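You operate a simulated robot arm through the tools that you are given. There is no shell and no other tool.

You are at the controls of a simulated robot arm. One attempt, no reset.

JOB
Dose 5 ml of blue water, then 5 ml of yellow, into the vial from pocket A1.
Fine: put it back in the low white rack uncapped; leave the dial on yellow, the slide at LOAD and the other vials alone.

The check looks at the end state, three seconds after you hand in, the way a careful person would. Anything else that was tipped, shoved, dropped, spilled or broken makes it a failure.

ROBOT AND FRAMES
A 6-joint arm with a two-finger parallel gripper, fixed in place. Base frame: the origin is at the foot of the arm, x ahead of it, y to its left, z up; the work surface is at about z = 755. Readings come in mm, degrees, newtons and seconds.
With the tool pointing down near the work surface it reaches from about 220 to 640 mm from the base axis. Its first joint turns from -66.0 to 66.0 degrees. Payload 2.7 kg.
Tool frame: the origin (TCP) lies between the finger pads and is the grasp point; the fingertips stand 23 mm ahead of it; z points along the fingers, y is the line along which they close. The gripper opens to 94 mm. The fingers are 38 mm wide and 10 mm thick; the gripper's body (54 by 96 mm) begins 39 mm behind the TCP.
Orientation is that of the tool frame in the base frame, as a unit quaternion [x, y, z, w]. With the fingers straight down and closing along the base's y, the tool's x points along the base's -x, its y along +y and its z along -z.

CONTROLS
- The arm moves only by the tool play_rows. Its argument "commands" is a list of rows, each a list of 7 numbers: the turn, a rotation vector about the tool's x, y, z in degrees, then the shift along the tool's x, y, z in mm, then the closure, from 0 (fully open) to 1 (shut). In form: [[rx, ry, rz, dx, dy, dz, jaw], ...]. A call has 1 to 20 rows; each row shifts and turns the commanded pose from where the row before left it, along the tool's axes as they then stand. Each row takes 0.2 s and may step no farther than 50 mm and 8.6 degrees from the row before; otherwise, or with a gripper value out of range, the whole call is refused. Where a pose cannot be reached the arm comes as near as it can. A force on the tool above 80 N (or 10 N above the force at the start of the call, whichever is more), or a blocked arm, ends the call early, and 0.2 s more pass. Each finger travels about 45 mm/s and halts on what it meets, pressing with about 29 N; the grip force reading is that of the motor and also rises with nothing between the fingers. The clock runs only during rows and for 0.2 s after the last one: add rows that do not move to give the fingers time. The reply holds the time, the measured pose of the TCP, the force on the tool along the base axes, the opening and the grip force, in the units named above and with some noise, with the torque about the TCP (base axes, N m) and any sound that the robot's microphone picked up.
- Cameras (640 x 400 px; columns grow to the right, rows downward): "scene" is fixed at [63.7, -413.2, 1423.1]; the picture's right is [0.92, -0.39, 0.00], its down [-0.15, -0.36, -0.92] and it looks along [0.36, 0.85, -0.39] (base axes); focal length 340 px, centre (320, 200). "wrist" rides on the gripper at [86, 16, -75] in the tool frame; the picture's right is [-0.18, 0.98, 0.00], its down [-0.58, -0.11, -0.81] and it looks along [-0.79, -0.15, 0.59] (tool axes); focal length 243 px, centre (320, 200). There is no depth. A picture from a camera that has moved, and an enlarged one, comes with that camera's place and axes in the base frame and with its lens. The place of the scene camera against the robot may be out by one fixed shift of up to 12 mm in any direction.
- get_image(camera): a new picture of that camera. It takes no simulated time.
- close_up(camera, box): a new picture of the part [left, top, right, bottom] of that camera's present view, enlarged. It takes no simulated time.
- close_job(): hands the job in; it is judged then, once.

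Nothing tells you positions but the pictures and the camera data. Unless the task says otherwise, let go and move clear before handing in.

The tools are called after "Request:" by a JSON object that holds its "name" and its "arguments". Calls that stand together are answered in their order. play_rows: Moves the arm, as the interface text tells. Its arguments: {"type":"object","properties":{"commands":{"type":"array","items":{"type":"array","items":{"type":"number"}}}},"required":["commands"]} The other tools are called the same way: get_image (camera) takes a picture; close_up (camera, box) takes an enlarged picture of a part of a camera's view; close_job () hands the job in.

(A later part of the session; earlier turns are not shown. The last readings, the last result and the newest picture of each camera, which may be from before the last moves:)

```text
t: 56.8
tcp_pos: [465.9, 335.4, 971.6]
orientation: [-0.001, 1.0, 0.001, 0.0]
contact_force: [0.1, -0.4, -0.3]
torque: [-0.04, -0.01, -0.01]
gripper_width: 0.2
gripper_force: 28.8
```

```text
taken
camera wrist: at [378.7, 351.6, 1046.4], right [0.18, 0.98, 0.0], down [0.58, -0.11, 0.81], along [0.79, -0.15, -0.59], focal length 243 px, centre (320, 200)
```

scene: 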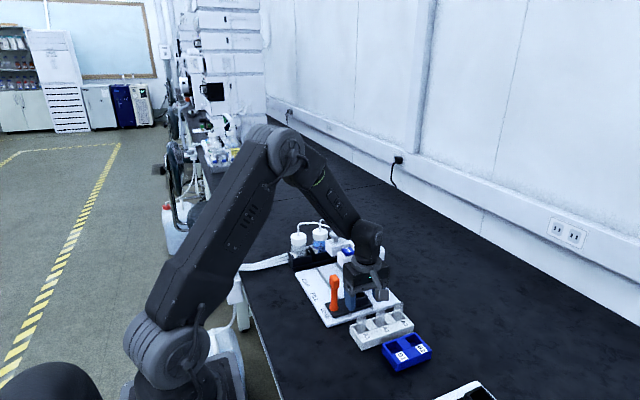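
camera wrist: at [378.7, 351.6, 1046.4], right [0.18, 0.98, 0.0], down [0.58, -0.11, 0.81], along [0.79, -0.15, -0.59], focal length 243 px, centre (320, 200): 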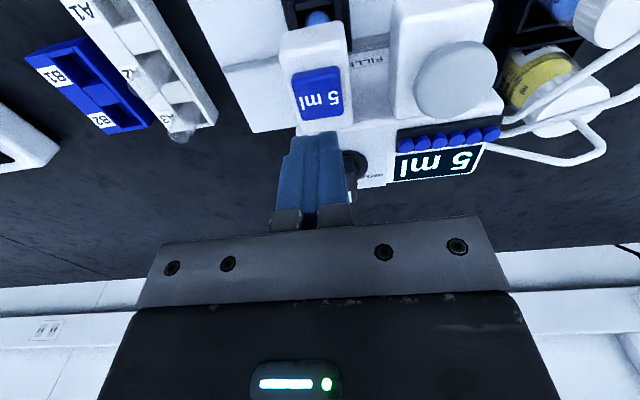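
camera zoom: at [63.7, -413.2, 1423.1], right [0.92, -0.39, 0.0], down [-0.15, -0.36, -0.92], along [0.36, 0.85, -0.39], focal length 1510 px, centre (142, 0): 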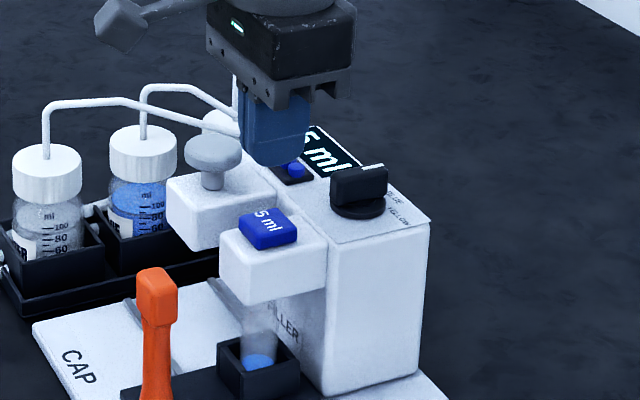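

The display reads 5 ml, the stream has stopped and the vial holds blue. Now I go to the dial again, fingers open ~30 mm, aligned with the bar (yaw 0).

Request:
{"name": "play_rows", "arguments": {"commands": [[0, 0, 0, -10, 2, 0, 0.68], [0, 0, 0, -20, 3, 0, 0.68], [0, 0, 0, -20, 3, 0, 0.68], [0, 0, 0, -20.8, 2.7, 0, 0.68], [0, 0, 0, 0, 0, 12, 0.68], [0, 0, 0, 0, 0, 12, 0.68], [0, 0, 0, 0, 0, 0, 0.68]]}}

Request:
{"name": "get_image", "arguments": {"camera": "wrist"}}

Request:
{"name": "close_up", "arguments": {"camera": "wrist", "box": [250, 60, 410, 220]}}

Request:
{"name": "close_up", "arguments": {"camera": "scene", "box": [310, 190, 400, 270]}}

```text
t: 58.4
tcp_pos: [537.1, 345.5, 947.0]
orientation: [-0.001, 1.0, 0.0, 0.0]
contact_force: [0.2, 0.1, -1.0]
torque: [-0.01, 0.01, -0.02]
gripper_width: 30.3
gripper_force: 0.0
```

```text
taken
camera wrist: at [449.8, 362.3, 1021.9], right [0.18, 0.98, 0.0], down [0.58, -0.11, 0.81], along [0.79, -0.15, -0.59], focal length 243 px, centre (320, 200)
```

wrist: 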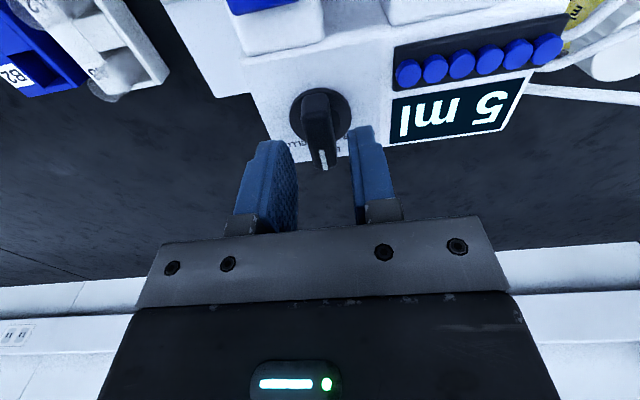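

```text
2.50 times, centred on (330, 140) of wrist
camera zoom: at [449.8, 362.3, 1021.9], right [0.18, 0.98, 0.0], down [0.58, -0.11, 0.81], along [0.79, -0.15, -0.59], focal length 606 px, centre (295, 350)
```

zoom: 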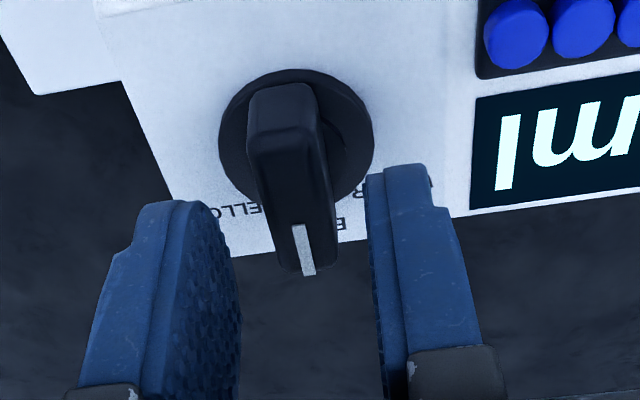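

```text
5.00 times, centred on (355, 230) of scene
camera zoom: at [63.7, -413.2, 1423.1], right [0.92, -0.39, 0.0], down [-0.15, -0.36, -0.92], along [0.36, 0.85, -0.39], focal length 1699 px, centre (145, 50)
```

zoom: 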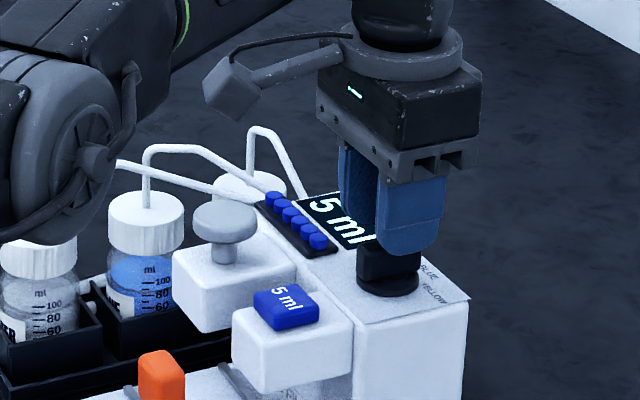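

Aligned. I lower, grip the bar and turn it 45° clockwise to YELLOW.

Request:
{"name": "play_rows", "arguments": {"commands": [[0, 0, 0, 0, 0, 8, 0.68], [0, 0, 0, 0, 0, 8, 0.68], [0, 0, 0, 0, 0, 4.5, 0.68], [0, 0, 0, 0, 0, 0, 0.76], [0, 0, 0, 0, 0, 0, 0.84], [0, 0, 0, 0, 0, 0, 0.92], [0, 0, 0, 0, 0, 0, 0.95], [0, 0, 0, 0, 0, 0, 0.95]]}}

```text
t: 60.2
tcp_pos: [536.3, 345.8, 926.8]
orientation: [-0.001, 1.0, 0.001, 0.0]
contact_force: [0.3, 0.9, -2.2]
torque: [-0.15, -0.27, 0.0]
gripper_width: 14.8
gripper_force: 45.0
```

Request:
{"name": "play_rows", "arguments": {"commands": [[0, 0, 4.5, 0, 0, 0, 0.95], [0, 0, 4.5, 0, 0, 0, 0.95], [0, 0, 4.5, 0, 0, 0, 0.95], [0, 0, 4.5, 0, 0, 0, 0.95], [0, 0, 4.5, 0, 0, 0, 0.95], [0, 0, 4.5, 0, 0, 0, 0.95], [0, 0, 4.5, 0, 0, 0, 0.95], [0, 0, 4.5, 0, 0, 0, 0.95], [0, 0, 4.5, 0, 0, 0, 0.95], [0, 0, 4.5, 0, 0, 0, 0.95], [0, 0, 0, 0, 0, 0, 0.95]]}}

Request:
{"name": "get_image", "arguments": {"camera": "wrist"}}

Request:
{"name": "close_up", "arguments": {"camera": "scene", "box": [310, 190, 400, 270]}}

```text
t: 62.6
tcp_pos: [536.4, 346.9, 925.6]
orientation: [0.382, 0.924, 0.003, 0.001]
contact_force: [14.7, 23.1, -10.9]
torque: [-0.71, -0.6, 0.03]
gripper_width: 14.8
gripper_force: 45.1
```

```text
taken
camera wrist: at [486.6, 420.2, 1001.4], right [0.82, 0.57, 0.01], down [0.33, -0.49, 0.8], along [0.46, -0.66, -0.59], focal length 243 px, centre (320, 200)
```

wrist: 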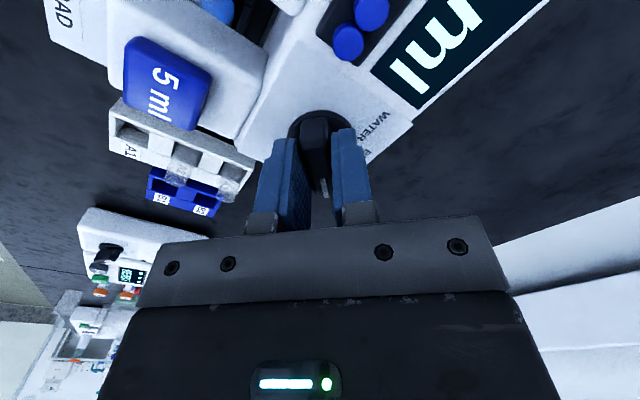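

```text
5.00 times, centred on (355, 230) of scene
camera zoom: at [64.3, -412.4, 1423.3], right [0.92, -0.39, 0.0], down [-0.15, -0.36, -0.92], along [0.36, 0.85, -0.39], focal length 1699 px, centre (145, 50)
```

zoom: 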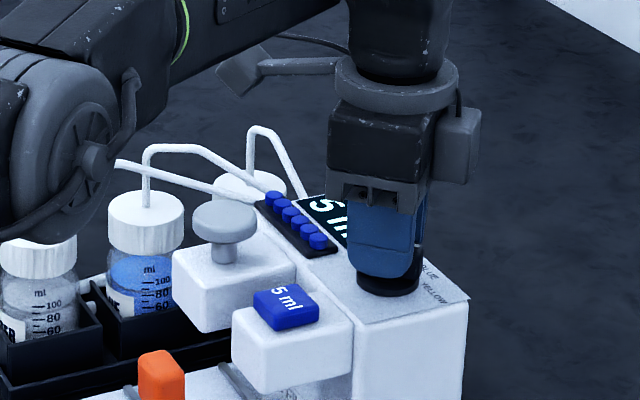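

The dial is at the YELLOW angle; there is some side load, which I relieve a little before releasing.

Request:
{"name": "play_rows", "arguments": {"commands": [[0, 0, 0, 0, 0.8, 0, 0.95], [0, 0, 0, 0, 0.8, 0, 0.95], [0, 0, 0, 0, 0, 0, 0.95]]}}

```text
t: 63.4
tcp_pos: [537.2, 347.3, 927.4]
orientation: [0.382, 0.924, 0.001, -0.001]
contact_force: [1.1, 15.0, -9.2]
torque: [-0.19, -0.41, 0.05]
gripper_width: 14.9
gripper_force: 44.9
```

Request:
{"name": "play_rows", "arguments": {"commands": [[0, 0, 0, 0, 0, 0, 0.88], [0, 0, 0, 0, 0, 0, 0.8], [0, 0, 0, 0, 0, 0, 0.7], [0, 0, 0, 0, 0, 0, 0.68], [0, 0, 0, 0, 0, -10, 0.68], [0, 0, 0, 0, 0, -15, 0.68], [0, 0, 0, 0, 0, -15, 0.68], [0, 0, 0, 0, 0, 0, 0.68]]}}

Request:
{"name": "get_image", "arguments": {"camera": "wrist"}}

Request:
{"name": "close_up", "arguments": {"camera": "wrist", "box": [240, 30, 420, 170]}}

Request:
{"name": "close_up", "arguments": {"camera": "scene", "box": [310, 190, 400, 270]}}

```text
t: 65.2
tcp_pos: [535.6, 345.9, 965.7]
orientation: [0.381, 0.924, 0.001, -0.001]
contact_force: [-0.4, -1.1, -1.0]
torque: [0.0, -0.04, 0.02]
gripper_width: 30.2
gripper_force: 0.0
```

```text
taken
camera wrist: at [485.8, 419.1, 1041.7], right [0.82, 0.57, 0.0], down [0.34, -0.49, 0.81], along [0.46, -0.66, -0.59], focal length 243 px, centre (320, 200)
```

wrist: 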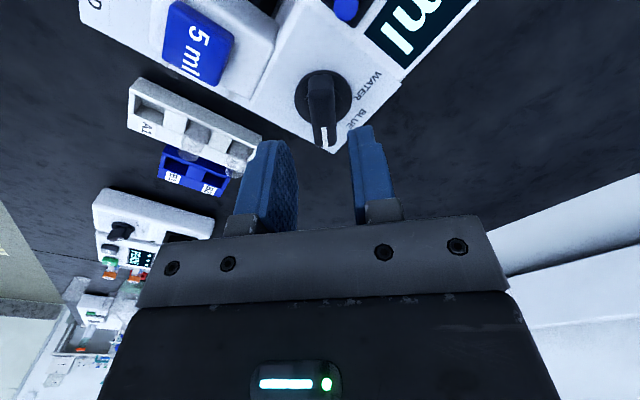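

```text
2.86 times, centred on (330, 100) of wrist
camera zoom: at [485.8, 419.1, 1041.7], right [0.82, 0.57, 0.0], down [0.34, -0.49, 0.81], along [0.46, -0.66, -0.59], focal length 693 px, centre (291, 486)
```

zoom: 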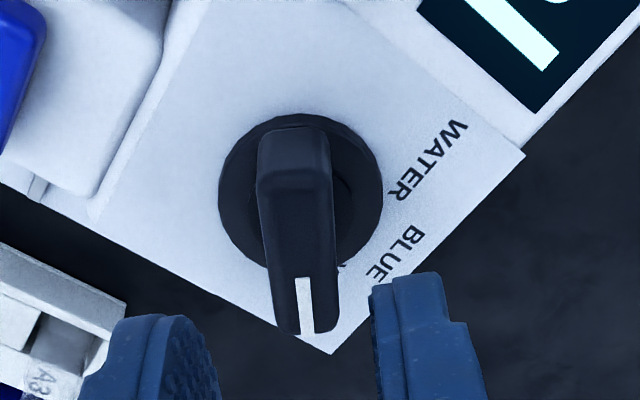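

```text
5.00 times, centred on (355, 230) of scene
camera zoom: at [63.7, -413.2, 1423.1], right [0.92, -0.39, 0.0], down [-0.15, -0.36, -0.92], along [0.36, 0.85, -0.39], focal length 1699 px, centre (145, 50)
```

zoom: 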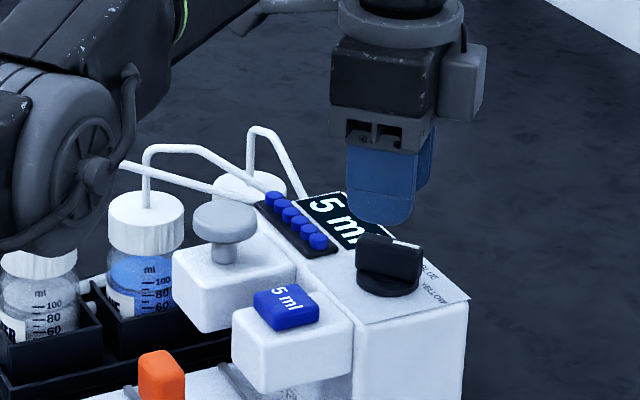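

Request:
{"name": "close_up", "arguments": {"camera": "scene", "box": [345, 222, 400, 262]}}

Request:
{"name": "close_up", "arguments": {"camera": "wrist", "box": [280, 50, 380, 160]}}

```text
10.00 times, centred on (372, 242) of scene
camera zoom: at [63.7, -413.2, 1423.1], right [0.92, -0.39, 0.0], down [-0.15, -0.36, -0.92], along [0.36, 0.85, -0.39], focal length 3398 px, centre (-205, -220)
```

zoom: 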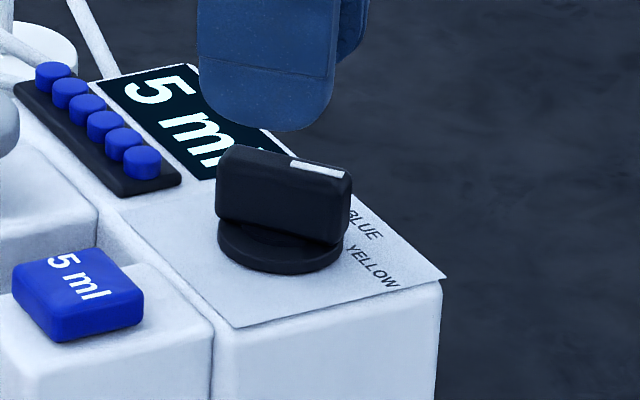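

```text
3.64 times, centred on (330, 105) of wrist
camera zoom: at [485.8, 419.1, 1041.7], right [0.82, 0.57, 0.0], down [0.34, -0.49, 0.81], along [0.46, -0.66, -0.59], focal length 882 px, centre (284, 546)
```

zoom: 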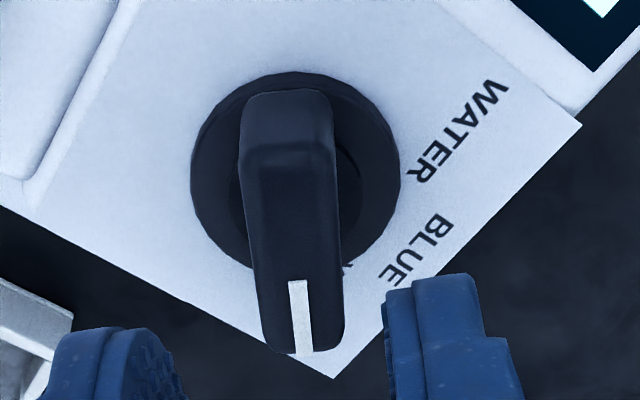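

The pointer computes to about −47°, i.e. on YELLOW. I turn the gripper back, close it and return above the 5 ml button.

Request:
{"name": "play_rows", "arguments": {"commands": [[0, 0, -8.5, 0, 0, 0, 0.8], [0, 0, -8.5, 0, 0, 0, 0.9], [0, 0, -8.5, 0, 0, 0, 1.0], [0, 0, -8.5, 0, 0, 0, 1.0], [0, 0, -8.5, 0, 0, 0, 1.0], [0, 0, -2.5, 0, 0, 0, 1.0], [0, 0, 0, 20, -3, 0, 1.0], [0, 0, 0, 20, -3, 0, 1.0], [0, 0, 0, 20, -3, 0, 1.0], [0, 0, 0, 10.6, -2.5, 0, 1.0], [0, 0, 0, 0, 0, 0, 1.0]]}}

Request:
{"name": "get_image", "arguments": {"camera": "wrist"}}

Request:
{"name": "close_up", "arguments": {"camera": "scene", "box": [320, 200, 400, 290]}}

```text
t: 67.6
tcp_pos: [467.0, 335.5, 966.2]
orientation: [-0.001, 1.0, 0.002, 0.0]
contact_force: [-0.3, -0.5, -0.6]
torque: [0.0, 0.03, 0.04]
gripper_width: 0.2
gripper_force: 29.0
out of reach, approached as far as the arm can: row 7
```

```text
taken
camera wrist: at [379.3, 351.7, 1041.6], right [0.18, 0.98, 0.0], down [0.58, -0.11, 0.81], along [0.79, -0.15, -0.59], focal length 243 px, centre (320, 200)
```

wrist: 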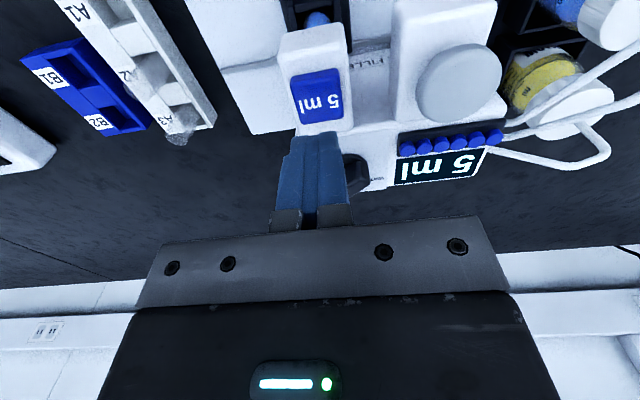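

```text
4.44 times, centred on (360, 245) of scene
camera zoom: at [63.7, -413.2, 1423.1], right [0.92, -0.39, 0.0], down [-0.15, -0.36, -0.92], along [0.36, 0.85, -0.39], focal length 1510 px, centre (142, 0)
```

zoom: 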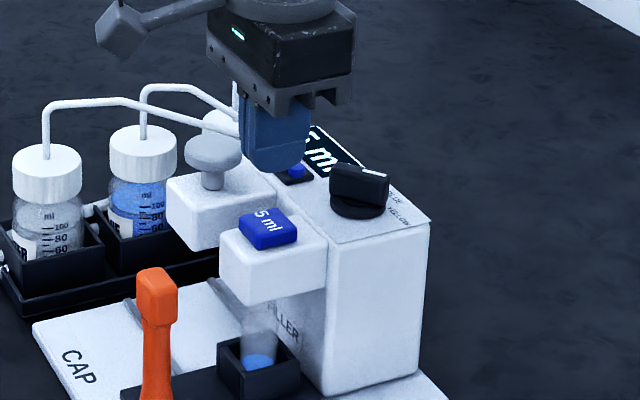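

Request:
{"name": "play_rows", "arguments": {"commands": [[0, 0, 0, 0.5, 0, 12, 1.0], [0, 0, 0, 0, 0, 12, 1.0], [0, 0, 0, 0, 0, 8, 1.0], [0, 0, 0, 0, 0, 4.7, 1.0], [0, 0, 0, 0, 0, 2, 1.0], [0, 0, 0, 0, 0, 2, 1.0], [0, 0, 0, 0, 0, 2, 1.0], [0, 0, 0, 0, 0, 0, 1.0]]}}

Request:
{"name": "close_up", "arguments": {"camera": "scene", "box": [320, 200, 400, 290]}}

```text
t: 69.4
tcp_pos: [465.8, 336.2, 923.7]
orientation: [-0.001, 1.0, 0.001, 0.0]
contact_force: [-0.1, -0.1, 0.9]
torque: [0.01, -0.04, 0.01]
gripper_width: 0.2
gripper_force: 28.8
```

```text
4.44 times, centred on (360, 245) of scene
camera zoom: at [63.7, -413.2, 1423.1], right [0.92, -0.39, 0.0], down [-0.15, -0.36, -0.92], along [0.36, 0.85, -0.39], focal length 1510 px, centre (142, 0)
```

zoom: 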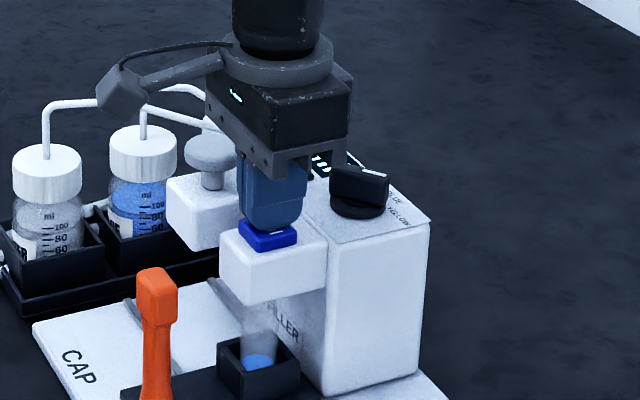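

Request:
{"name": "play_rows", "arguments": {"commands": [[0, 0, 0, 0, 0, 1.5, 1.0], [0, 0, 0, 0, 0, 1.5, 1.0], [0, 0, 0, 0, 0, 0, 1.0]]}}

Request:
{"name": "close_up", "arguments": {"camera": "scene", "box": [320, 200, 400, 290]}}

```text
t: 70.2
tcp_pos: [465.5, 335.9, 921.8]
orientation: [-0.001, 1.0, 0.001, -0.001]
contact_force: [0.3, -2.1, 3.8]
torque: [-0.05, 0.02, -0.02]
gripper_width: 0.0
gripper_force: 29.4
heard: click
```

```text
4.44 times, centred on (360, 245) of scene
camera zoom: at [63.7, -413.3, 1423.1], right [0.92, -0.39, 0.0], down [-0.15, -0.36, -0.92], along [0.36, 0.85, -0.39], focal length 1510 px, centre (142, 0)
```

zoom: 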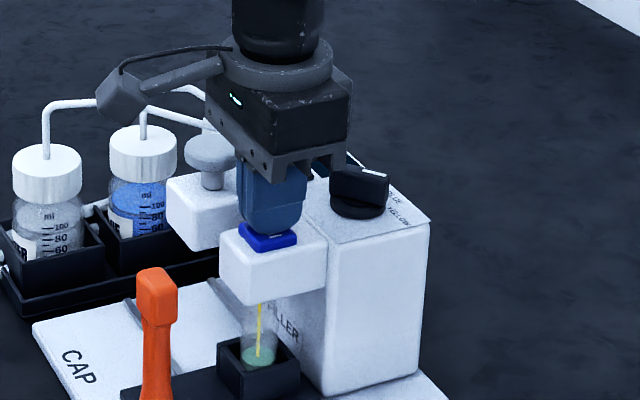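

A click again, and a yellow stream is running into the vial, turning it green. I lift off and wait for the dose to finish.

Request:
{"name": "play_rows", "arguments": {"commands": [[0, 0, 0, 0, 0, -5, 1.0], [0, 0, 0, 0, 0, -15, 1.0], [0, 0, 0, 0, 0, -20, 1.0], [0, 0, 0, 0, 0, -15, 1.0], [0, 0, 0, 0, 0, 0, 1.0], [0, 0, 0, 0, 0, 0, 1.0]]}}

Request:
{"name": "close_up", "arguments": {"camera": "scene", "box": [310, 200, 400, 300]}}

Request:
{"name": "get_image", "arguments": {"camera": "wrist"}}

```text
t: 71.6
tcp_pos: [466.4, 336.3, 976.1]
orientation: [0.0, 1.0, 0.001, 0.001]
contact_force: [0.5, -0.6, -0.6]
torque: [0.02, -0.01, -0.04]
gripper_width: 0.0
gripper_force: 29.2
```

```text
4.00 times, centred on (355, 250) of scene
camera zoom: at [63.7, -413.2, 1423.1], right [0.92, -0.39, 0.0], down [-0.15, -0.36, -0.92], along [0.36, 0.85, -0.39], focal length 1359 px, centre (180, 0)
```

zoom: 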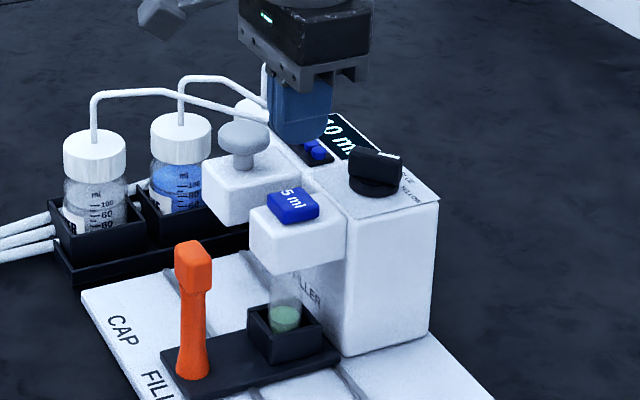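

```text
taken
camera wrist: at [379.5, 351.9, 1050.7], right [0.18, 0.98, 0.0], down [0.58, -0.11, 0.81], along [0.79, -0.15, -0.59], focal length 243 px, centre (320, 200)
```

wrist: 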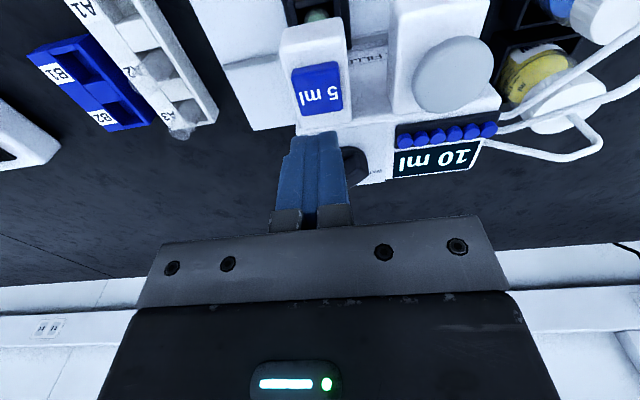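

The display shows 10 ml and the stream has stopped; the vial is green. Next I return to the handle, grip it and slide back to LOAD.

Request:
{"name": "play_rows", "arguments": {"commands": [[0, 0, 0, 12, 0, 0, 0.6], [0, 0, 0, 20, 0, 0, 0.4], [0, 0, 0, 20, -0.4, 0, 0.3], [0, 0, 0, 20, -0.4, 0, 0.3], [0, 0, 0, 10, 0, 0, 0.3], [0, 0, 0, 0, 0, 25, 0.3], [0, 0, 0, 0, 0, 25, 0.3], [0, 0, 0, 0, 0, 0, 0.3]]}}

Request:
{"name": "get_image", "arguments": {"camera": "wrist"}}

Request:
{"name": "close_up", "arguments": {"camera": "scene", "box": [300, 200, 400, 300]}}

```text
t: 73.4
tcp_pos: [384.1, 335.0, 925.2]
orientation: [-0.001, 1.0, 0.001, 0.0]
contact_force: [0.0, 0.4, -0.9]
torque: [0.04, 0.01, -0.04]
gripper_width: 66.0
gripper_force: 0.2
```

```text
taken
camera wrist: at [296.7, 351.3, 1000.8], right [0.18, 0.98, 0.0], down [0.58, -0.11, 0.81], along [0.79, -0.15, -0.59], focal length 243 px, centre (320, 200)
```

wrist: 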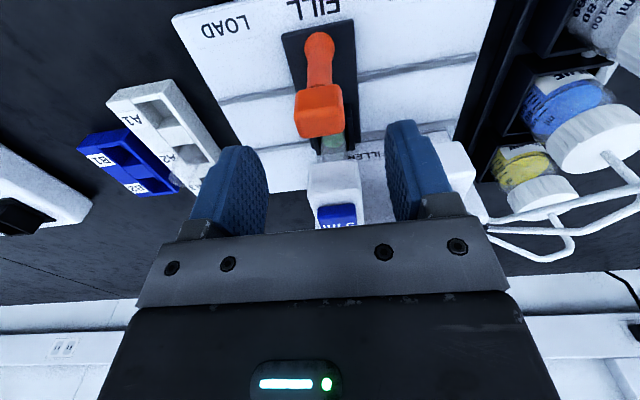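

```text
4.00 times, centred on (350, 250) of scene
camera zoom: at [63.7, -413.2, 1423.1], right [0.92, -0.39, 0.0], down [-0.15, -0.36, -0.92], along [0.36, 0.85, -0.39], focal length 1359 px, centre (200, 0)
```

zoom: 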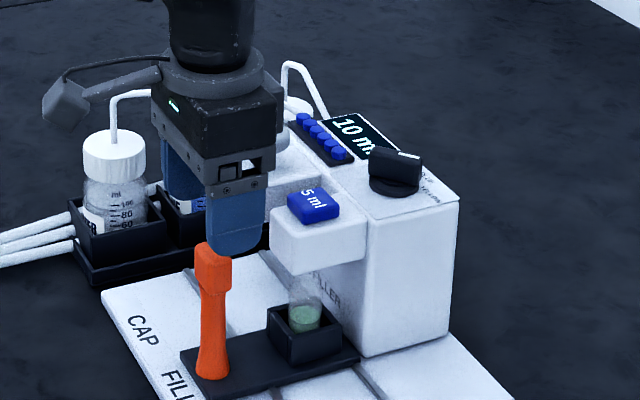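

Request:
{"name": "play_rows", "arguments": {"commands": [[0, 0, 0, 0, 0, 20, 0.3], [0, 0, 0, 0, 0, 20, 0.3], [0, 0, 0, 0, 0, 8, 0.3], [0, 0, 0, 0, 0, 5.5, 0.3], [0, 0, 0, 0, 0, 0, 0.5], [0, 0, 0, 0, 0, 0, 0.62], [0, 0, 0, 0, 0, 0, 0.7], [0, 0, 0, 0, 0, 0, 0.8], [0, 0, 0, 0, 0, 0, 0.85], [0, 0, 0, 0, 0, 0, 0.85]]}}

Request:
{"name": "get_image", "arguments": {"camera": "wrist"}}

```text
t: 75.6
tcp_pos: [383.5, 334.0, 873.1]
orientation: [-0.001, 1.0, 0.001, 0.0]
contact_force: [0.6, 0.1, -1.0]
torque: [-0.64, -0.4, -0.21]
gripper_width: 29.9
gripper_force: 44.9
```

```text
taken
camera wrist: at [297.0, 351.0, 948.1], right [0.18, 0.98, 0.0], down [0.58, -0.11, 0.81], along [0.79, -0.15, -0.59], focal length 243 px, centre (320, 200)
```

wrist: 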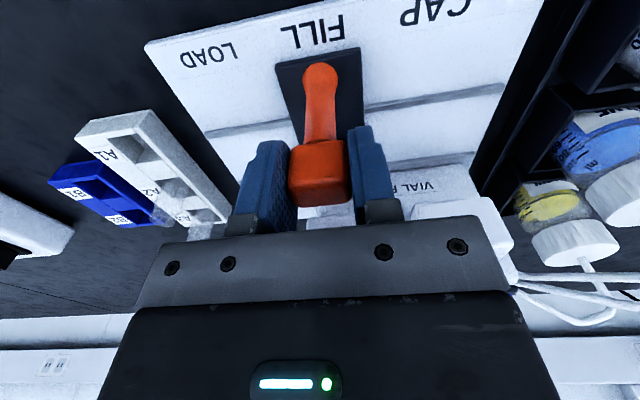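

Request:
{"name": "play_rows", "arguments": {"commands": [[0, 0, 0, 0, -1, 0, 0.85], [0, 0, 0, 0, -2, 0, 0.85], [0, 0, 0, 0, -3, 0, 0.85], [0, 0, 0, 0, -4, 0, 0.85], [0, 0, 0, 0, -5, 0, 0.85], [0, 0, 0, 0, -5, 0, 0.85], [0, 0, 0, 0, -5, 0, 0.85], [0, 0, 0, 0, -5, 0, 0.85], [0, 0, 0, 0, -5, 0, 0.85], [0, 0, 0, 0, -5, 0, 0.85], [0, 0, 0, 0, -5, 0, 0.85], [0, 0, 0, 0, -5, 0, 0.85], [0, 0, 0, 0, -5, 0, 0.85], [0, 0, 0, 0, -5, 0, 0.85], [0, 0, 0, 0, -4, 0, 0.85], [0, 0, 0, 0, -3, 0, 0.85], [0, 0, 0, 0, -2, 0, 0.85], [0, 0, 0, 0, 0, 0, 0.85]]}}

Request:
{"name": "get_image", "arguments": {"camera": "wrist"}}

Request:
{"name": "close_up", "arguments": {"camera": "scene", "box": [300, 220, 400, 320]}}

```text
t: 79.4
tcp_pos: [384.1, 266.5, 873.3]
orientation: [-0.001, 1.0, 0.001, -0.001]
contact_force: [-16.3, -0.3, 27.7]
torque: [-0.57, 0.19, -0.38]
gripper_width: 29.9
gripper_force: 44.4
```

```text
taken
camera wrist: at [296.9, 282.3, 947.9], right [0.18, 0.98, 0.0], down [0.58, -0.11, 0.81], along [0.79, -0.15, -0.59], focal length 243 px, centre (320, 200)
```

wrist: 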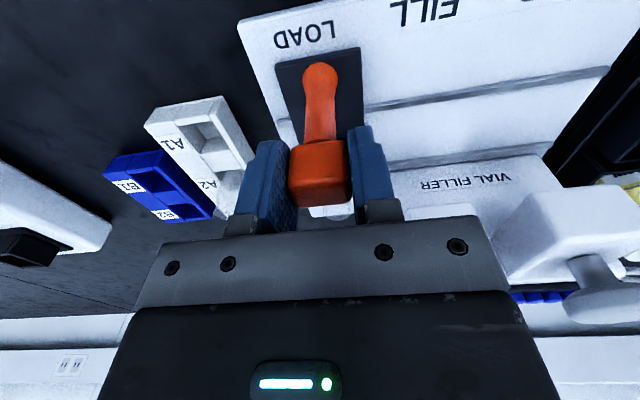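

```text
4.00 times, centred on (350, 270) of scene
camera zoom: at [63.0, -413.4, 1423.0], right [0.92, -0.39, 0.0], down [-0.15, -0.36, -0.92], along [0.36, 0.85, -0.39], focal length 1359 px, centre (200, -80)
```

zoom: 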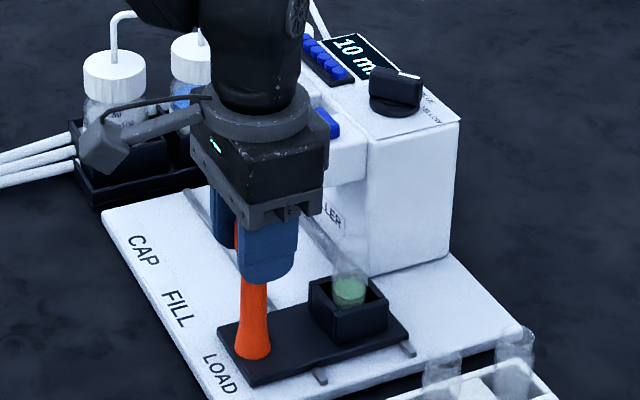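

Request:
{"name": "play_rows", "arguments": {"commands": [[0, 0, 0, 0, -2, 0, 0.85], [0, 0, 0, 0, -2, 0, 0.85], [0, 0, 0, 0, -1.2, 0, 0.85], [0, 0, 0, 0, 0, 0, 0.85]]}}

Request:
{"name": "get_image", "arguments": {"camera": "wrist"}}

```text
t: 80.4
tcp_pos: [384.0, 260.8, 872.9]
orientation: [-0.002, 1.0, 0.001, -0.001]
contact_force: [-16.9, -1.1, 30.1]
torque: [-0.67, -0.09, -0.25]
gripper_width: 29.8
gripper_force: 44.8
```

```text
taken
camera wrist: at [296.9, 276.8, 947.9], right [0.18, 0.98, 0.0], down [0.58, -0.11, 0.81], along [0.79, -0.15, -0.59], focal length 243 px, centre (320, 200)
```

wrist: 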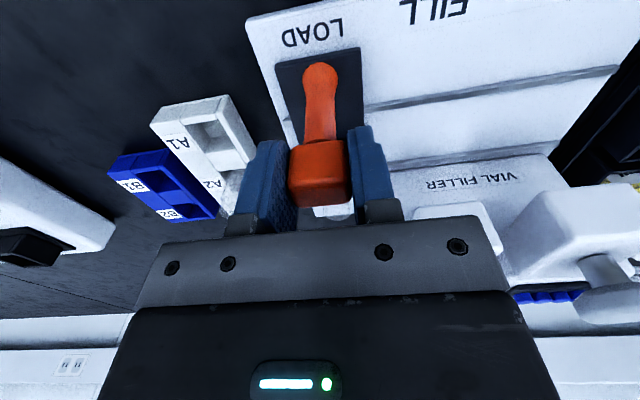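

The carriage is back at LOAD (same view and camera position as at the start). I release the handle and rise.

Request:
{"name": "play_rows", "arguments": {"commands": [[0, 0, 0, 0, 0, 0, 0.75], [0, 0, 0, 0, 0, 0, 0.65], [0, 0, 0, 0, 0, 0, 0.5], [0, 0, 0, 0, 0, 0, 0.35], [0, 0, 0, 0, 0, -5, 0.35], [0, 0, 0, 0, 0, -15, 0.35], [0, 0, 0, 0, 0, -20, 0.35], [0, 0, 0, 0, 0, -25, 0.35], [0, 0, 0, 0, 0, -25, 0.35], [0, 0, 0, 0, 0, -20, 0.35], [0, 0, 0, 0, 0, 0, 0.35]]}}

Request:
{"name": "get_image", "arguments": {"camera": "wrist"}}

Request:
{"name": "close_up", "arguments": {"camera": "scene", "box": [300, 220, 400, 320]}}

```text
t: 82.8
tcp_pos: [383.3, 260.0, 982.5]
orientation: [-0.001, 1.0, 0.001, 0.0]
contact_force: [-0.7, 0.5, -0.3]
torque: [0.02, 0.01, -0.02]
gripper_width: 61.0
gripper_force: 0.0
```

```text
taken
camera wrist: at [297.8, 276.4, 1058.1], right [0.18, 0.98, 0.0], down [0.58, -0.11, 0.81], along [0.79, -0.15, -0.59], focal length 243 px, centre (320, 200)
```

wrist: 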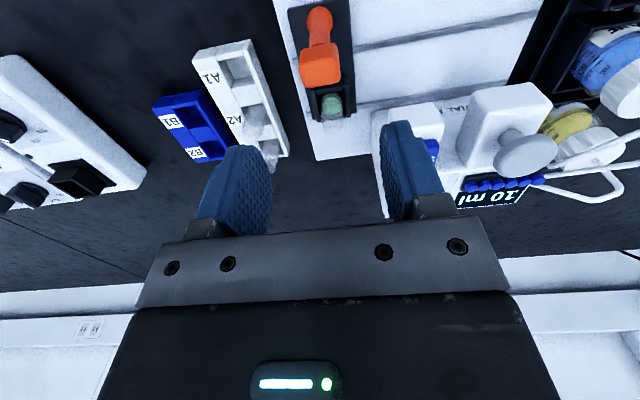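

```text
4.00 times, centred on (350, 270) of scene
camera zoom: at [63.7, -413.2, 1423.1], right [0.92, -0.39, 0.0], down [-0.15, -0.36, -0.92], along [0.36, 0.85, -0.39], focal length 1359 px, centre (200, -80)
```

zoom: 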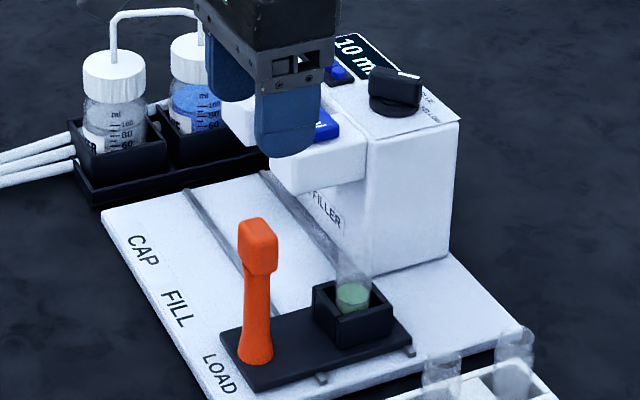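

Request:
{"name": "close_up", "arguments": {"camera": "scene", "box": [310, 230, 400, 320]}}

Request:
{"name": "close_up", "arguments": {"camera": "wrist", "box": [250, 0, 410, 120]}}

```text
4.44 times, centred on (355, 275) of scene
camera zoom: at [63.7, -413.2, 1423.1], right [0.92, -0.39, 0.0], down [-0.15, -0.36, -0.92], along [0.36, 0.85, -0.39], focal length 1510 px, centre (164, -133)
```

zoom: 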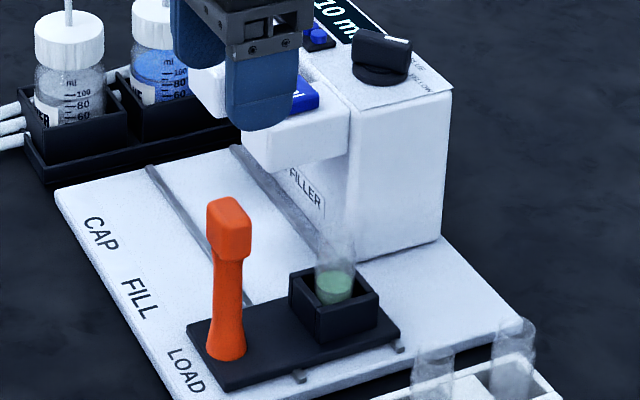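

```text
3.33 times, centred on (330, 60) of wrist
camera zoom: at [297.8, 276.4, 1058.1], right [0.18, 0.98, 0.0], down [0.58, -0.11, 0.81], along [0.79, -0.15, -0.59], focal length 809 px, centre (287, 667)
```

zoom: 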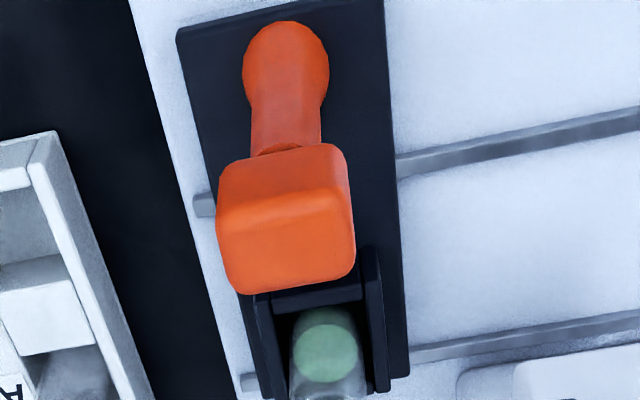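

The slide is exactly where it started. I turn the gripper 90° again and hover over the vial for pick-up.

Request:
{"name": "play_rows", "arguments": {"commands": [[0, 0, -8.5, 0, 0, 0, 0.5], [0, 0, -8.5, 0, 0, 0, 0.5], [0, 0, -8.5, 0, 0, 0, 0.5], [0, 0, -8.5, 0, 0, 0, 0.5], [0, 0, -8.5, 0, 0, 0, 0.5], [0, 0, -8.5, 0, 0, 0, 0.5], [0, 0, -8.5, 0, 0, 0, 0.5], [0, 0, -8.5, 0, 0, 0, 0.5], [0, 0, -8.5, 0, 0, 0, 0.5], [0, 0, -8.5, 0, 0, 0, 0.5], [0, 0, -5, 0, 0, 0, 0.5], [0, 0, 0, 0, -25, 0, 0.5], [0, 0, 0, 0, -25, 0, 0.5], [0, 0, 0, 0, -26, 0, 0.5], [0, 0, 0, 0, 0, 25, 0.5], [0, 0, 0, 0, 0, 25, 0.5], [0, 0, 0, 0, 0, 20, 0.5], [0, 0, 0, 0, 0, 0, 0.5]]}}

Request:
{"name": "get_image", "arguments": {"camera": "wrist"}}

Request:
{"name": "close_up", "arguments": {"camera": "wrist", "box": [240, 20, 400, 180]}}

```text
t: 86.6
tcp_pos: [460.5, 260.7, 912.9]
orientation: [0.708, -0.706, -0.001, -0.001]
contact_force: [-0.8, -0.1, -0.2]
torque: [0.0, 0.0, -0.05]
gripper_width: 47.1
gripper_force: 0.1
```

```text
taken
camera wrist: at [444.4, 173.8, 986.6], right [-0.98, 0.18, 0.0], down [0.11, 0.58, 0.81], along [0.15, 0.79, -0.59], focal length 243 px, centre (320, 200)
```

wrist: 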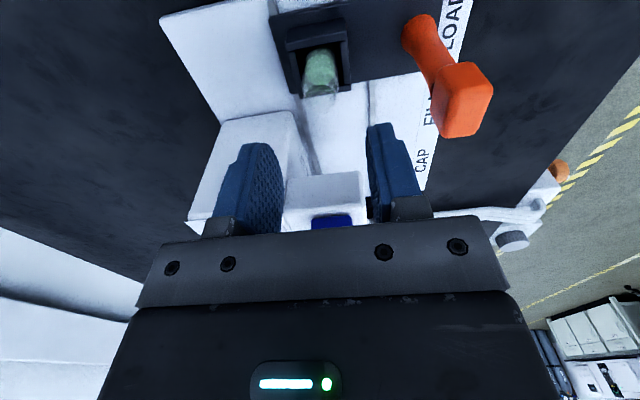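

```text
2.50 times, centred on (320, 100) of wrist
camera zoom: at [444.4, 173.8, 986.6], right [-0.98, 0.18, 0.0], down [0.11, 0.58, 0.81], along [0.15, 0.79, -0.59], focal length 606 px, centre (320, 450)
```

zoom: 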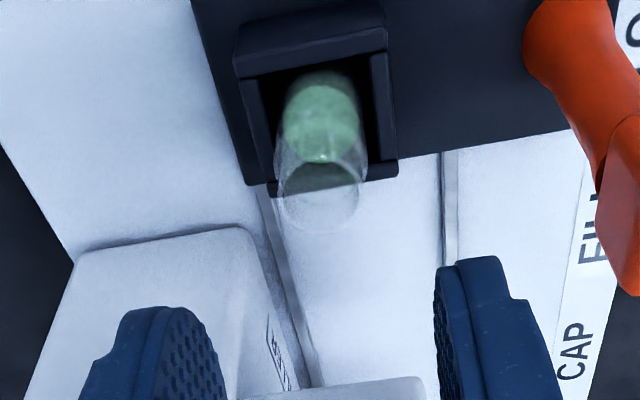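

The vial is centred below the TCP. I descend to the same grip height as before (z ≈ 832) and close.

Request:
{"name": "play_rows", "arguments": {"commands": [[0, 0, 0, 0, 0, 15, 0.5], [0, 0, 0, 0, 0, 15, 0.5], [0, 0, 0, 0, 0, 15, 0.5], [0, 0, 0, 0, 0, 15, 0.5], [0, 0, 0, 0, 0, 10, 0.5], [0, 0, 0, 0, 0, 9, 0.5], [0, 0, 0, 0, 0, 0, 0.5]]}}

Request:
{"name": "get_image", "arguments": {"camera": "wrist"}}

Request:
{"name": "close_up", "arguments": {"camera": "scene", "box": [310, 230, 400, 320]}}

```text
t: 88.2
tcp_pos: [460.1, 259.6, 834.7]
orientation: [0.708, -0.706, -0.001, -0.001]
contact_force: [0.3, -0.2, 0.0]
torque: [-0.02, 0.01, 0.04]
gripper_width: 47.0
gripper_force: 0.0
```

```text
taken
camera wrist: at [444.2, 174.3, 908.1], right [-0.98, 0.18, 0.0], down [0.11, 0.58, 0.81], along [0.15, 0.79, -0.59], focal length 243 px, centre (320, 200)
```

wrist: 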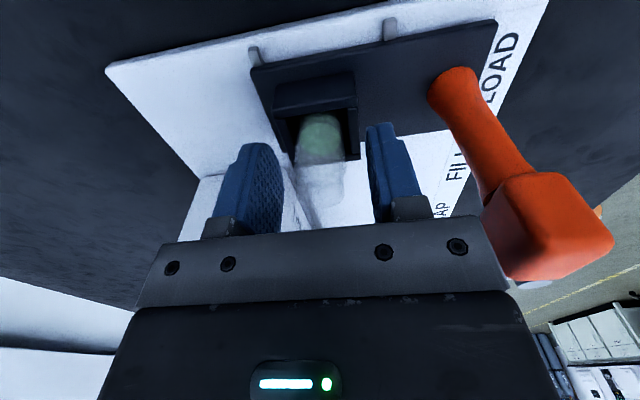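

```text
4.44 times, centred on (355, 275) of scene
camera zoom: at [63.7, -413.2, 1423.1], right [0.92, -0.39, 0.0], down [-0.15, -0.36, -0.92], along [0.36, 0.85, -0.39], focal length 1510 px, centre (164, -133)
```

zoom: 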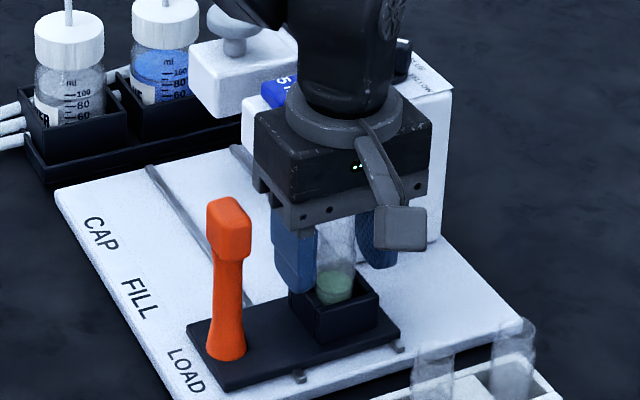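

Request:
{"name": "play_rows", "arguments": {"commands": [[0, 0, 0, 0, 0, 0, 0.6], [0, 0, 0, 0, 0, 0, 0.68], [0, 0, 0, 0, 0, 0, 0.74], [0, 0, 0, 0, 0, 0, 0.8], [0, 0, 0, 0, 0, 0, 0.9], [0, 0, 0, 0, 0, 0, 0.9], [0, 0, 0, 0, 0, 0, 0.9]]}}

Request:
{"name": "get_image", "arguments": {"camera": "wrist"}}

```text
t: 89.8
tcp_pos: [460.3, 260.8, 833.8]
orientation: [0.708, -0.706, -0.001, -0.001]
contact_force: [0.5, 0.0, 0.1]
torque: [-0.02, 0.0, -0.04]
gripper_width: 23.9
gripper_force: 29.4
```

```text
taken
camera wrist: at [444.2, 174.3, 908.3], right [-0.98, 0.18, 0.0], down [0.11, 0.58, 0.81], along [0.15, 0.79, -0.59], focal length 243 px, centre (320, 200)
```

wrist: 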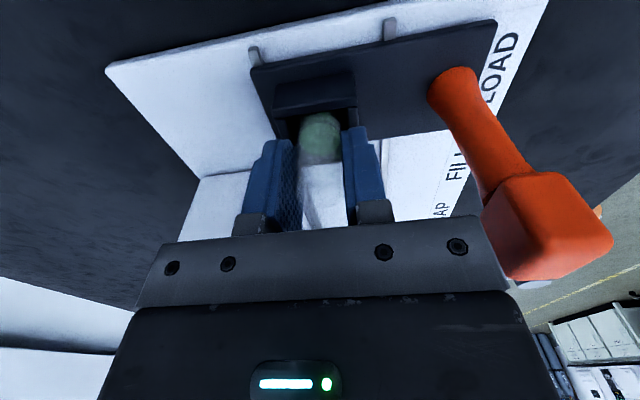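

Gripped at 23.9 mm. I lift the vial slowly out of the nest.

Request:
{"name": "play_rows", "arguments": {"commands": [[0, 0, 0, 0, 0, -3, 0.9], [0, 0, 0, 0, 0, -6, 0.9], [0, 0, 0, 0, 0, -8, 0.9], [0, 0, 0, 0, 0, -10, 0.9], [0, 0, 0, 0, 0, -12, 0.9], [0, 0, 0, 0, 0, -12, 0.9], [0, 0, 0, 0, 0, -10, 0.9], [0, 0, 0, 0, 0, -7, 0.9], [0, 0, 0, 0, 0, -4, 0.9], [0, 0, 0, 0, 0, -1, 0.9], [0, 0, 0, 0, 0, 0, 0.9]]}}

Request:
{"name": "get_image", "arguments": {"camera": "wrist"}}

Request:
{"name": "close_up", "arguments": {"camera": "scene", "box": [310, 230, 430, 340]}}

```text
t: 92.2
tcp_pos: [460.7, 259.8, 906.2]
orientation: [0.708, -0.707, -0.001, -0.001]
contact_force: [0.5, -0.1, -0.1]
torque: [-0.03, -0.01, 0.02]
gripper_width: 24.0
gripper_force: 29.2
```

```text
taken
camera wrist: at [444.4, 174.6, 981.3], right [-0.98, 0.18, 0.0], down [0.11, 0.58, 0.81], along [0.15, 0.79, -0.59], focal length 243 px, centre (320, 200)
```

wrist: 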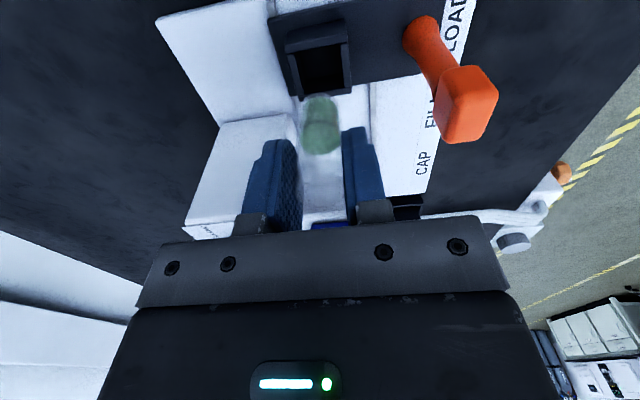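

```text
3.64 times, centred on (370, 285) of scene
camera zoom: at [63.7, -413.2, 1423.1], right [0.92, -0.39, 0.0], down [-0.15, -0.36, -0.92], along [0.36, 0.85, -0.39], focal length 1236 px, centre (138, -109)
```

zoom: 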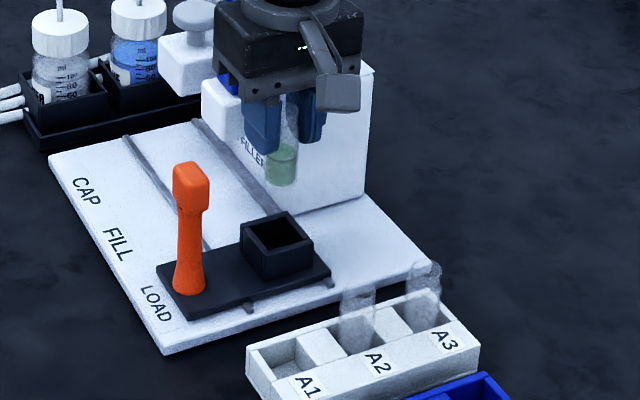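

I carry it smoothly back over pocket A1.

Request:
{"name": "play_rows", "arguments": {"commands": [[0, 0, 0, 5, 2.3, 0, 0.9], [0, 0, 0, 8, 3.7, 0, 0.9], [0, 0, 0, 11, 5.1, 0, 0.9], [0, 0, 0, 13, 6, 0, 0.9], [0, 0, 0, 13, 6, 0, 0.9], [0, 0, 0, 13, 6, 0, 0.9], [0, 0, 0, 13, 6, 0, 0.9], [0, 0, 0, 11, 5.1, 0, 0.9], [0, 0, 0, 8, 3.7, 0, 0.9], [0, 0, 0, 4, 1.9, 0, 0.9], [0, 0, 0, 1.9, 0.9, 0, 0.9], [0, 0, 0, 0, 0, 0, 0.9]]}}

Request:
{"name": "get_image", "arguments": {"camera": "wrist"}}

Request:
{"name": "close_up", "arguments": {"camera": "wrist", "box": [260, 0, 400, 130]}}

Request:
{"name": "close_up", "arguments": {"camera": "scene", "box": [320, 250, 440, 350]}}

```text
t: 94.8
tcp_pos: [413.9, 159.9, 906.3]
orientation: [0.708, -0.706, 0.0, -0.001]
contact_force: [0.0, -0.3, 0.5]
torque: [0.03, -0.02, -0.03]
gripper_width: 23.9
gripper_force: 29.3
```

```text
taken
camera wrist: at [397.1, 73.2, 980.9], right [-0.98, 0.18, 0.0], down [0.11, 0.58, 0.81], along [0.15, 0.79, -0.59], focal length 243 px, centre (320, 200)
```

wrist: 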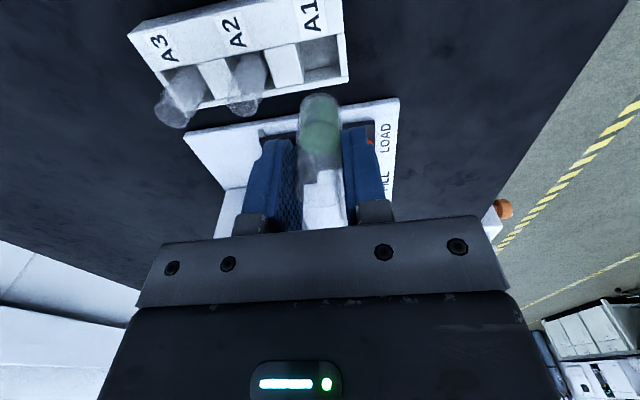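

```text
3.08 times, centred on (330, 65) of wrist
camera zoom: at [397.1, 73.2, 980.9], right [-0.98, 0.18, 0.0], down [0.11, 0.58, 0.81], along [0.15, 0.79, -0.59], focal length 746 px, centre (289, 615)
```

zoom: 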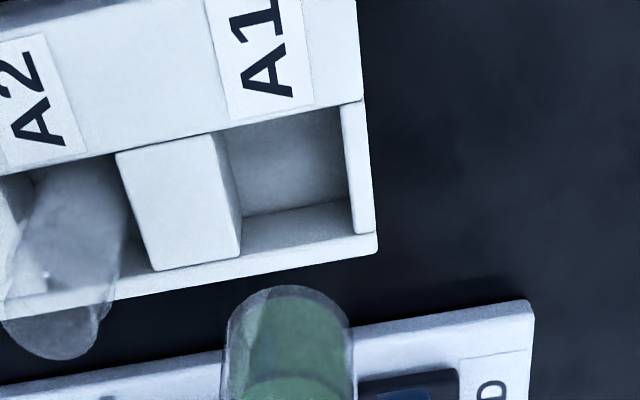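

```text
4.00 times, centred on (380, 300) of scene
camera zoom: at [63.7, -413.2, 1423.1], right [0.92, -0.39, 0.0], down [-0.15, -0.36, -0.92], along [0.36, 0.85, -0.39], focal length 1359 px, centre (80, -200)
```

zoom: 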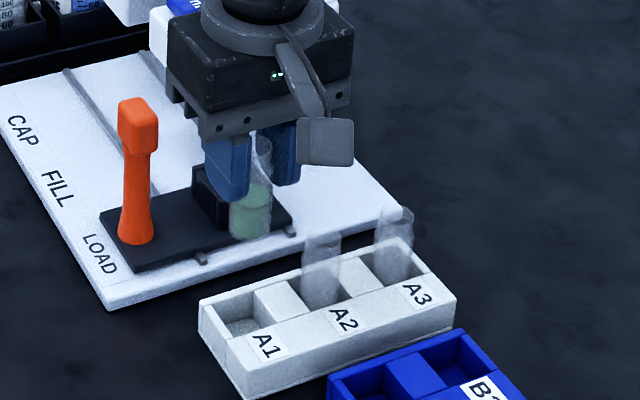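

The pocket centre computes to (413.5, 160.4), right below the vial. I lower it, first to just above the pocket.

Request:
{"name": "play_rows", "arguments": {"commands": [[0, 0, 0, -0.6, 0, 4, 0.9], [0, 0, 0, 0, 0, 9, 0.9], [0, 0, 0, 0, 0, 12, 0.9], [0, 0, 0, 0, 0, 14, 0.9], [0, 0, 0, 0, 0, 12, 0.9], [0, 0, 0, 0, 0, 9, 0.9], [0, 0, 0, 0, 0, 5, 0.9], [0, 0, 0, 0, 0, 2, 0.9], [0, 0, 0, 0, 0, 0, 0.9]]}}

Request:
{"name": "get_image", "arguments": {"camera": "wrist"}}

Request:
{"name": "close_up", "arguments": {"camera": "wrist", "box": [240, 20, 400, 170]}}

Request:
{"name": "close_up", "arguments": {"camera": "scene", "box": [320, 250, 440, 350]}}

```text
t: 96.8
tcp_pos: [413.6, 160.7, 840.4]
orientation: [0.707, -0.707, 0.0, -0.001]
contact_force: [-0.3, -0.3, -0.9]
torque: [-0.01, 0.04, -0.01]
gripper_width: 23.9
gripper_force: 29.2
```

```text
taken
camera wrist: at [397.6, 74.2, 914.1], right [-0.98, 0.18, 0.0], down [0.11, 0.58, 0.81], along [0.15, 0.79, -0.59], focal length 243 px, centre (320, 200)
```

wrist: 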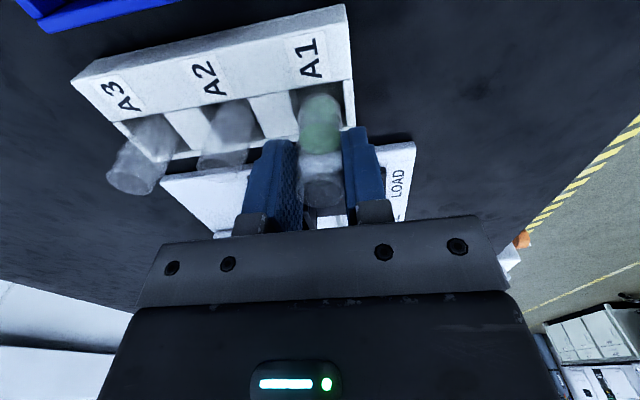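

```text
2.67 times, centred on (320, 95) of wrist
camera zoom: at [397.6, 74.2, 914.1], right [-0.98, 0.18, 0.0], down [0.11, 0.58, 0.81], along [0.15, 0.79, -0.59], focal length 647 px, centre (320, 480)
```

zoom: 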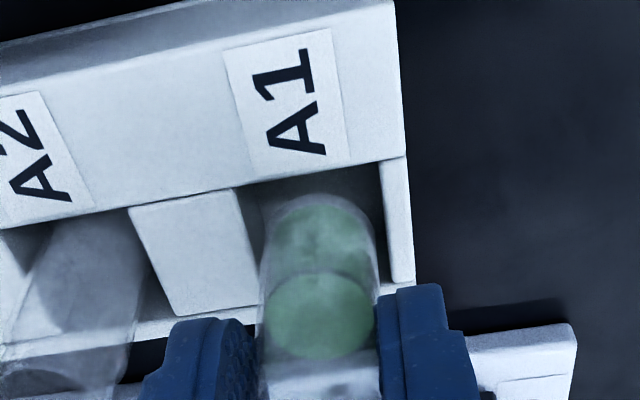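

```text
4.00 times, centred on (380, 300) of scene
camera zoom: at [63.7, -413.2, 1423.1], right [0.92, -0.39, 0.0], down [-0.15, -0.36, -0.92], along [0.36, 0.85, -0.39], focal length 1359 px, centre (80, -200)
```

zoom: 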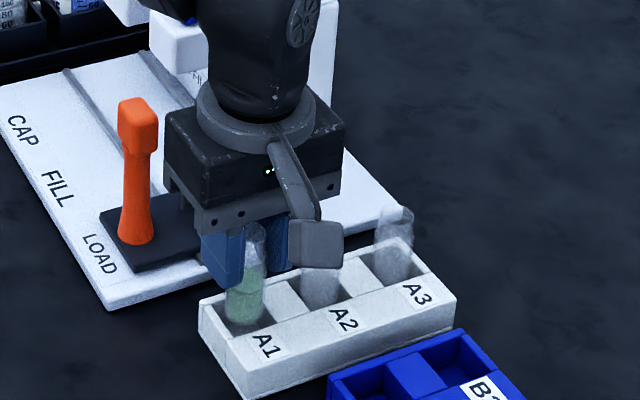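

Request:
{"name": "play_rows", "arguments": {"commands": [[0, 0, 0, 0, 0, 3, 0.9], [0, 0, 0, 0, 0, 5, 0.9], [0, 0, 0, 0, 0, 5, 0.9], [0, 0, 0, 0, 0, 5, 0.9], [0, 0, 0, 0, 0, 3, 0.9], [0, 0, 0, 0, 0, 2, 0.9], [0, 0, 0, 0, 0, 0, 0.9]]}}

Request:
{"name": "get_image", "arguments": {"camera": "wrist"}}

```text
t: 98.4
tcp_pos: [412.8, 161.1, 816.5]
orientation: [0.707, -0.707, -0.001, -0.001]
contact_force: [1.0, -0.2, 1.7]
torque: [0.03, -0.02, 0.01]
gripper_width: 24.0
gripper_force: 29.0
```

```text
taken
camera wrist: at [397.3, 74.4, 890.8], right [-0.98, 0.18, 0.0], down [0.11, 0.58, 0.81], along [0.15, 0.79, -0.59], focal length 243 px, centre (320, 200)
```

wrist: 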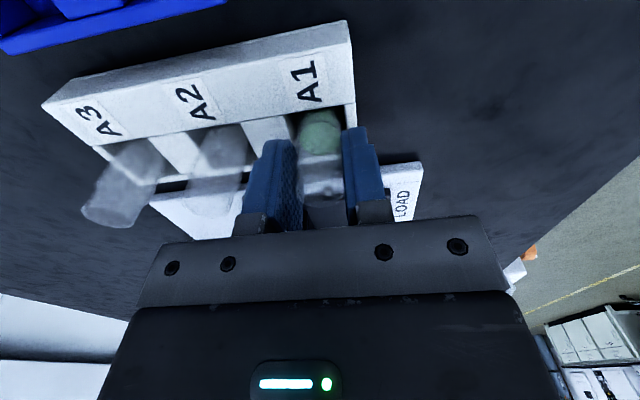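

Request:
{"name": "play_rows", "arguments": {"commands": [[0, 0, 0, 0, 0, 1, 0.9], [0, 0, 0, 0, 0, 1, 0.9], [0, 0, 0, 0, 0, 0, 0.9]]}}

```text
t: 99.2
tcp_pos: [413.6, 160.8, 815.2]
orientation: [0.708, -0.706, -0.001, -0.002]
contact_force: [-4.7, 0.2, 19.0]
torque: [-0.01, 0.33, 0.02]
gripper_width: 23.9
gripper_force: 28.9
```

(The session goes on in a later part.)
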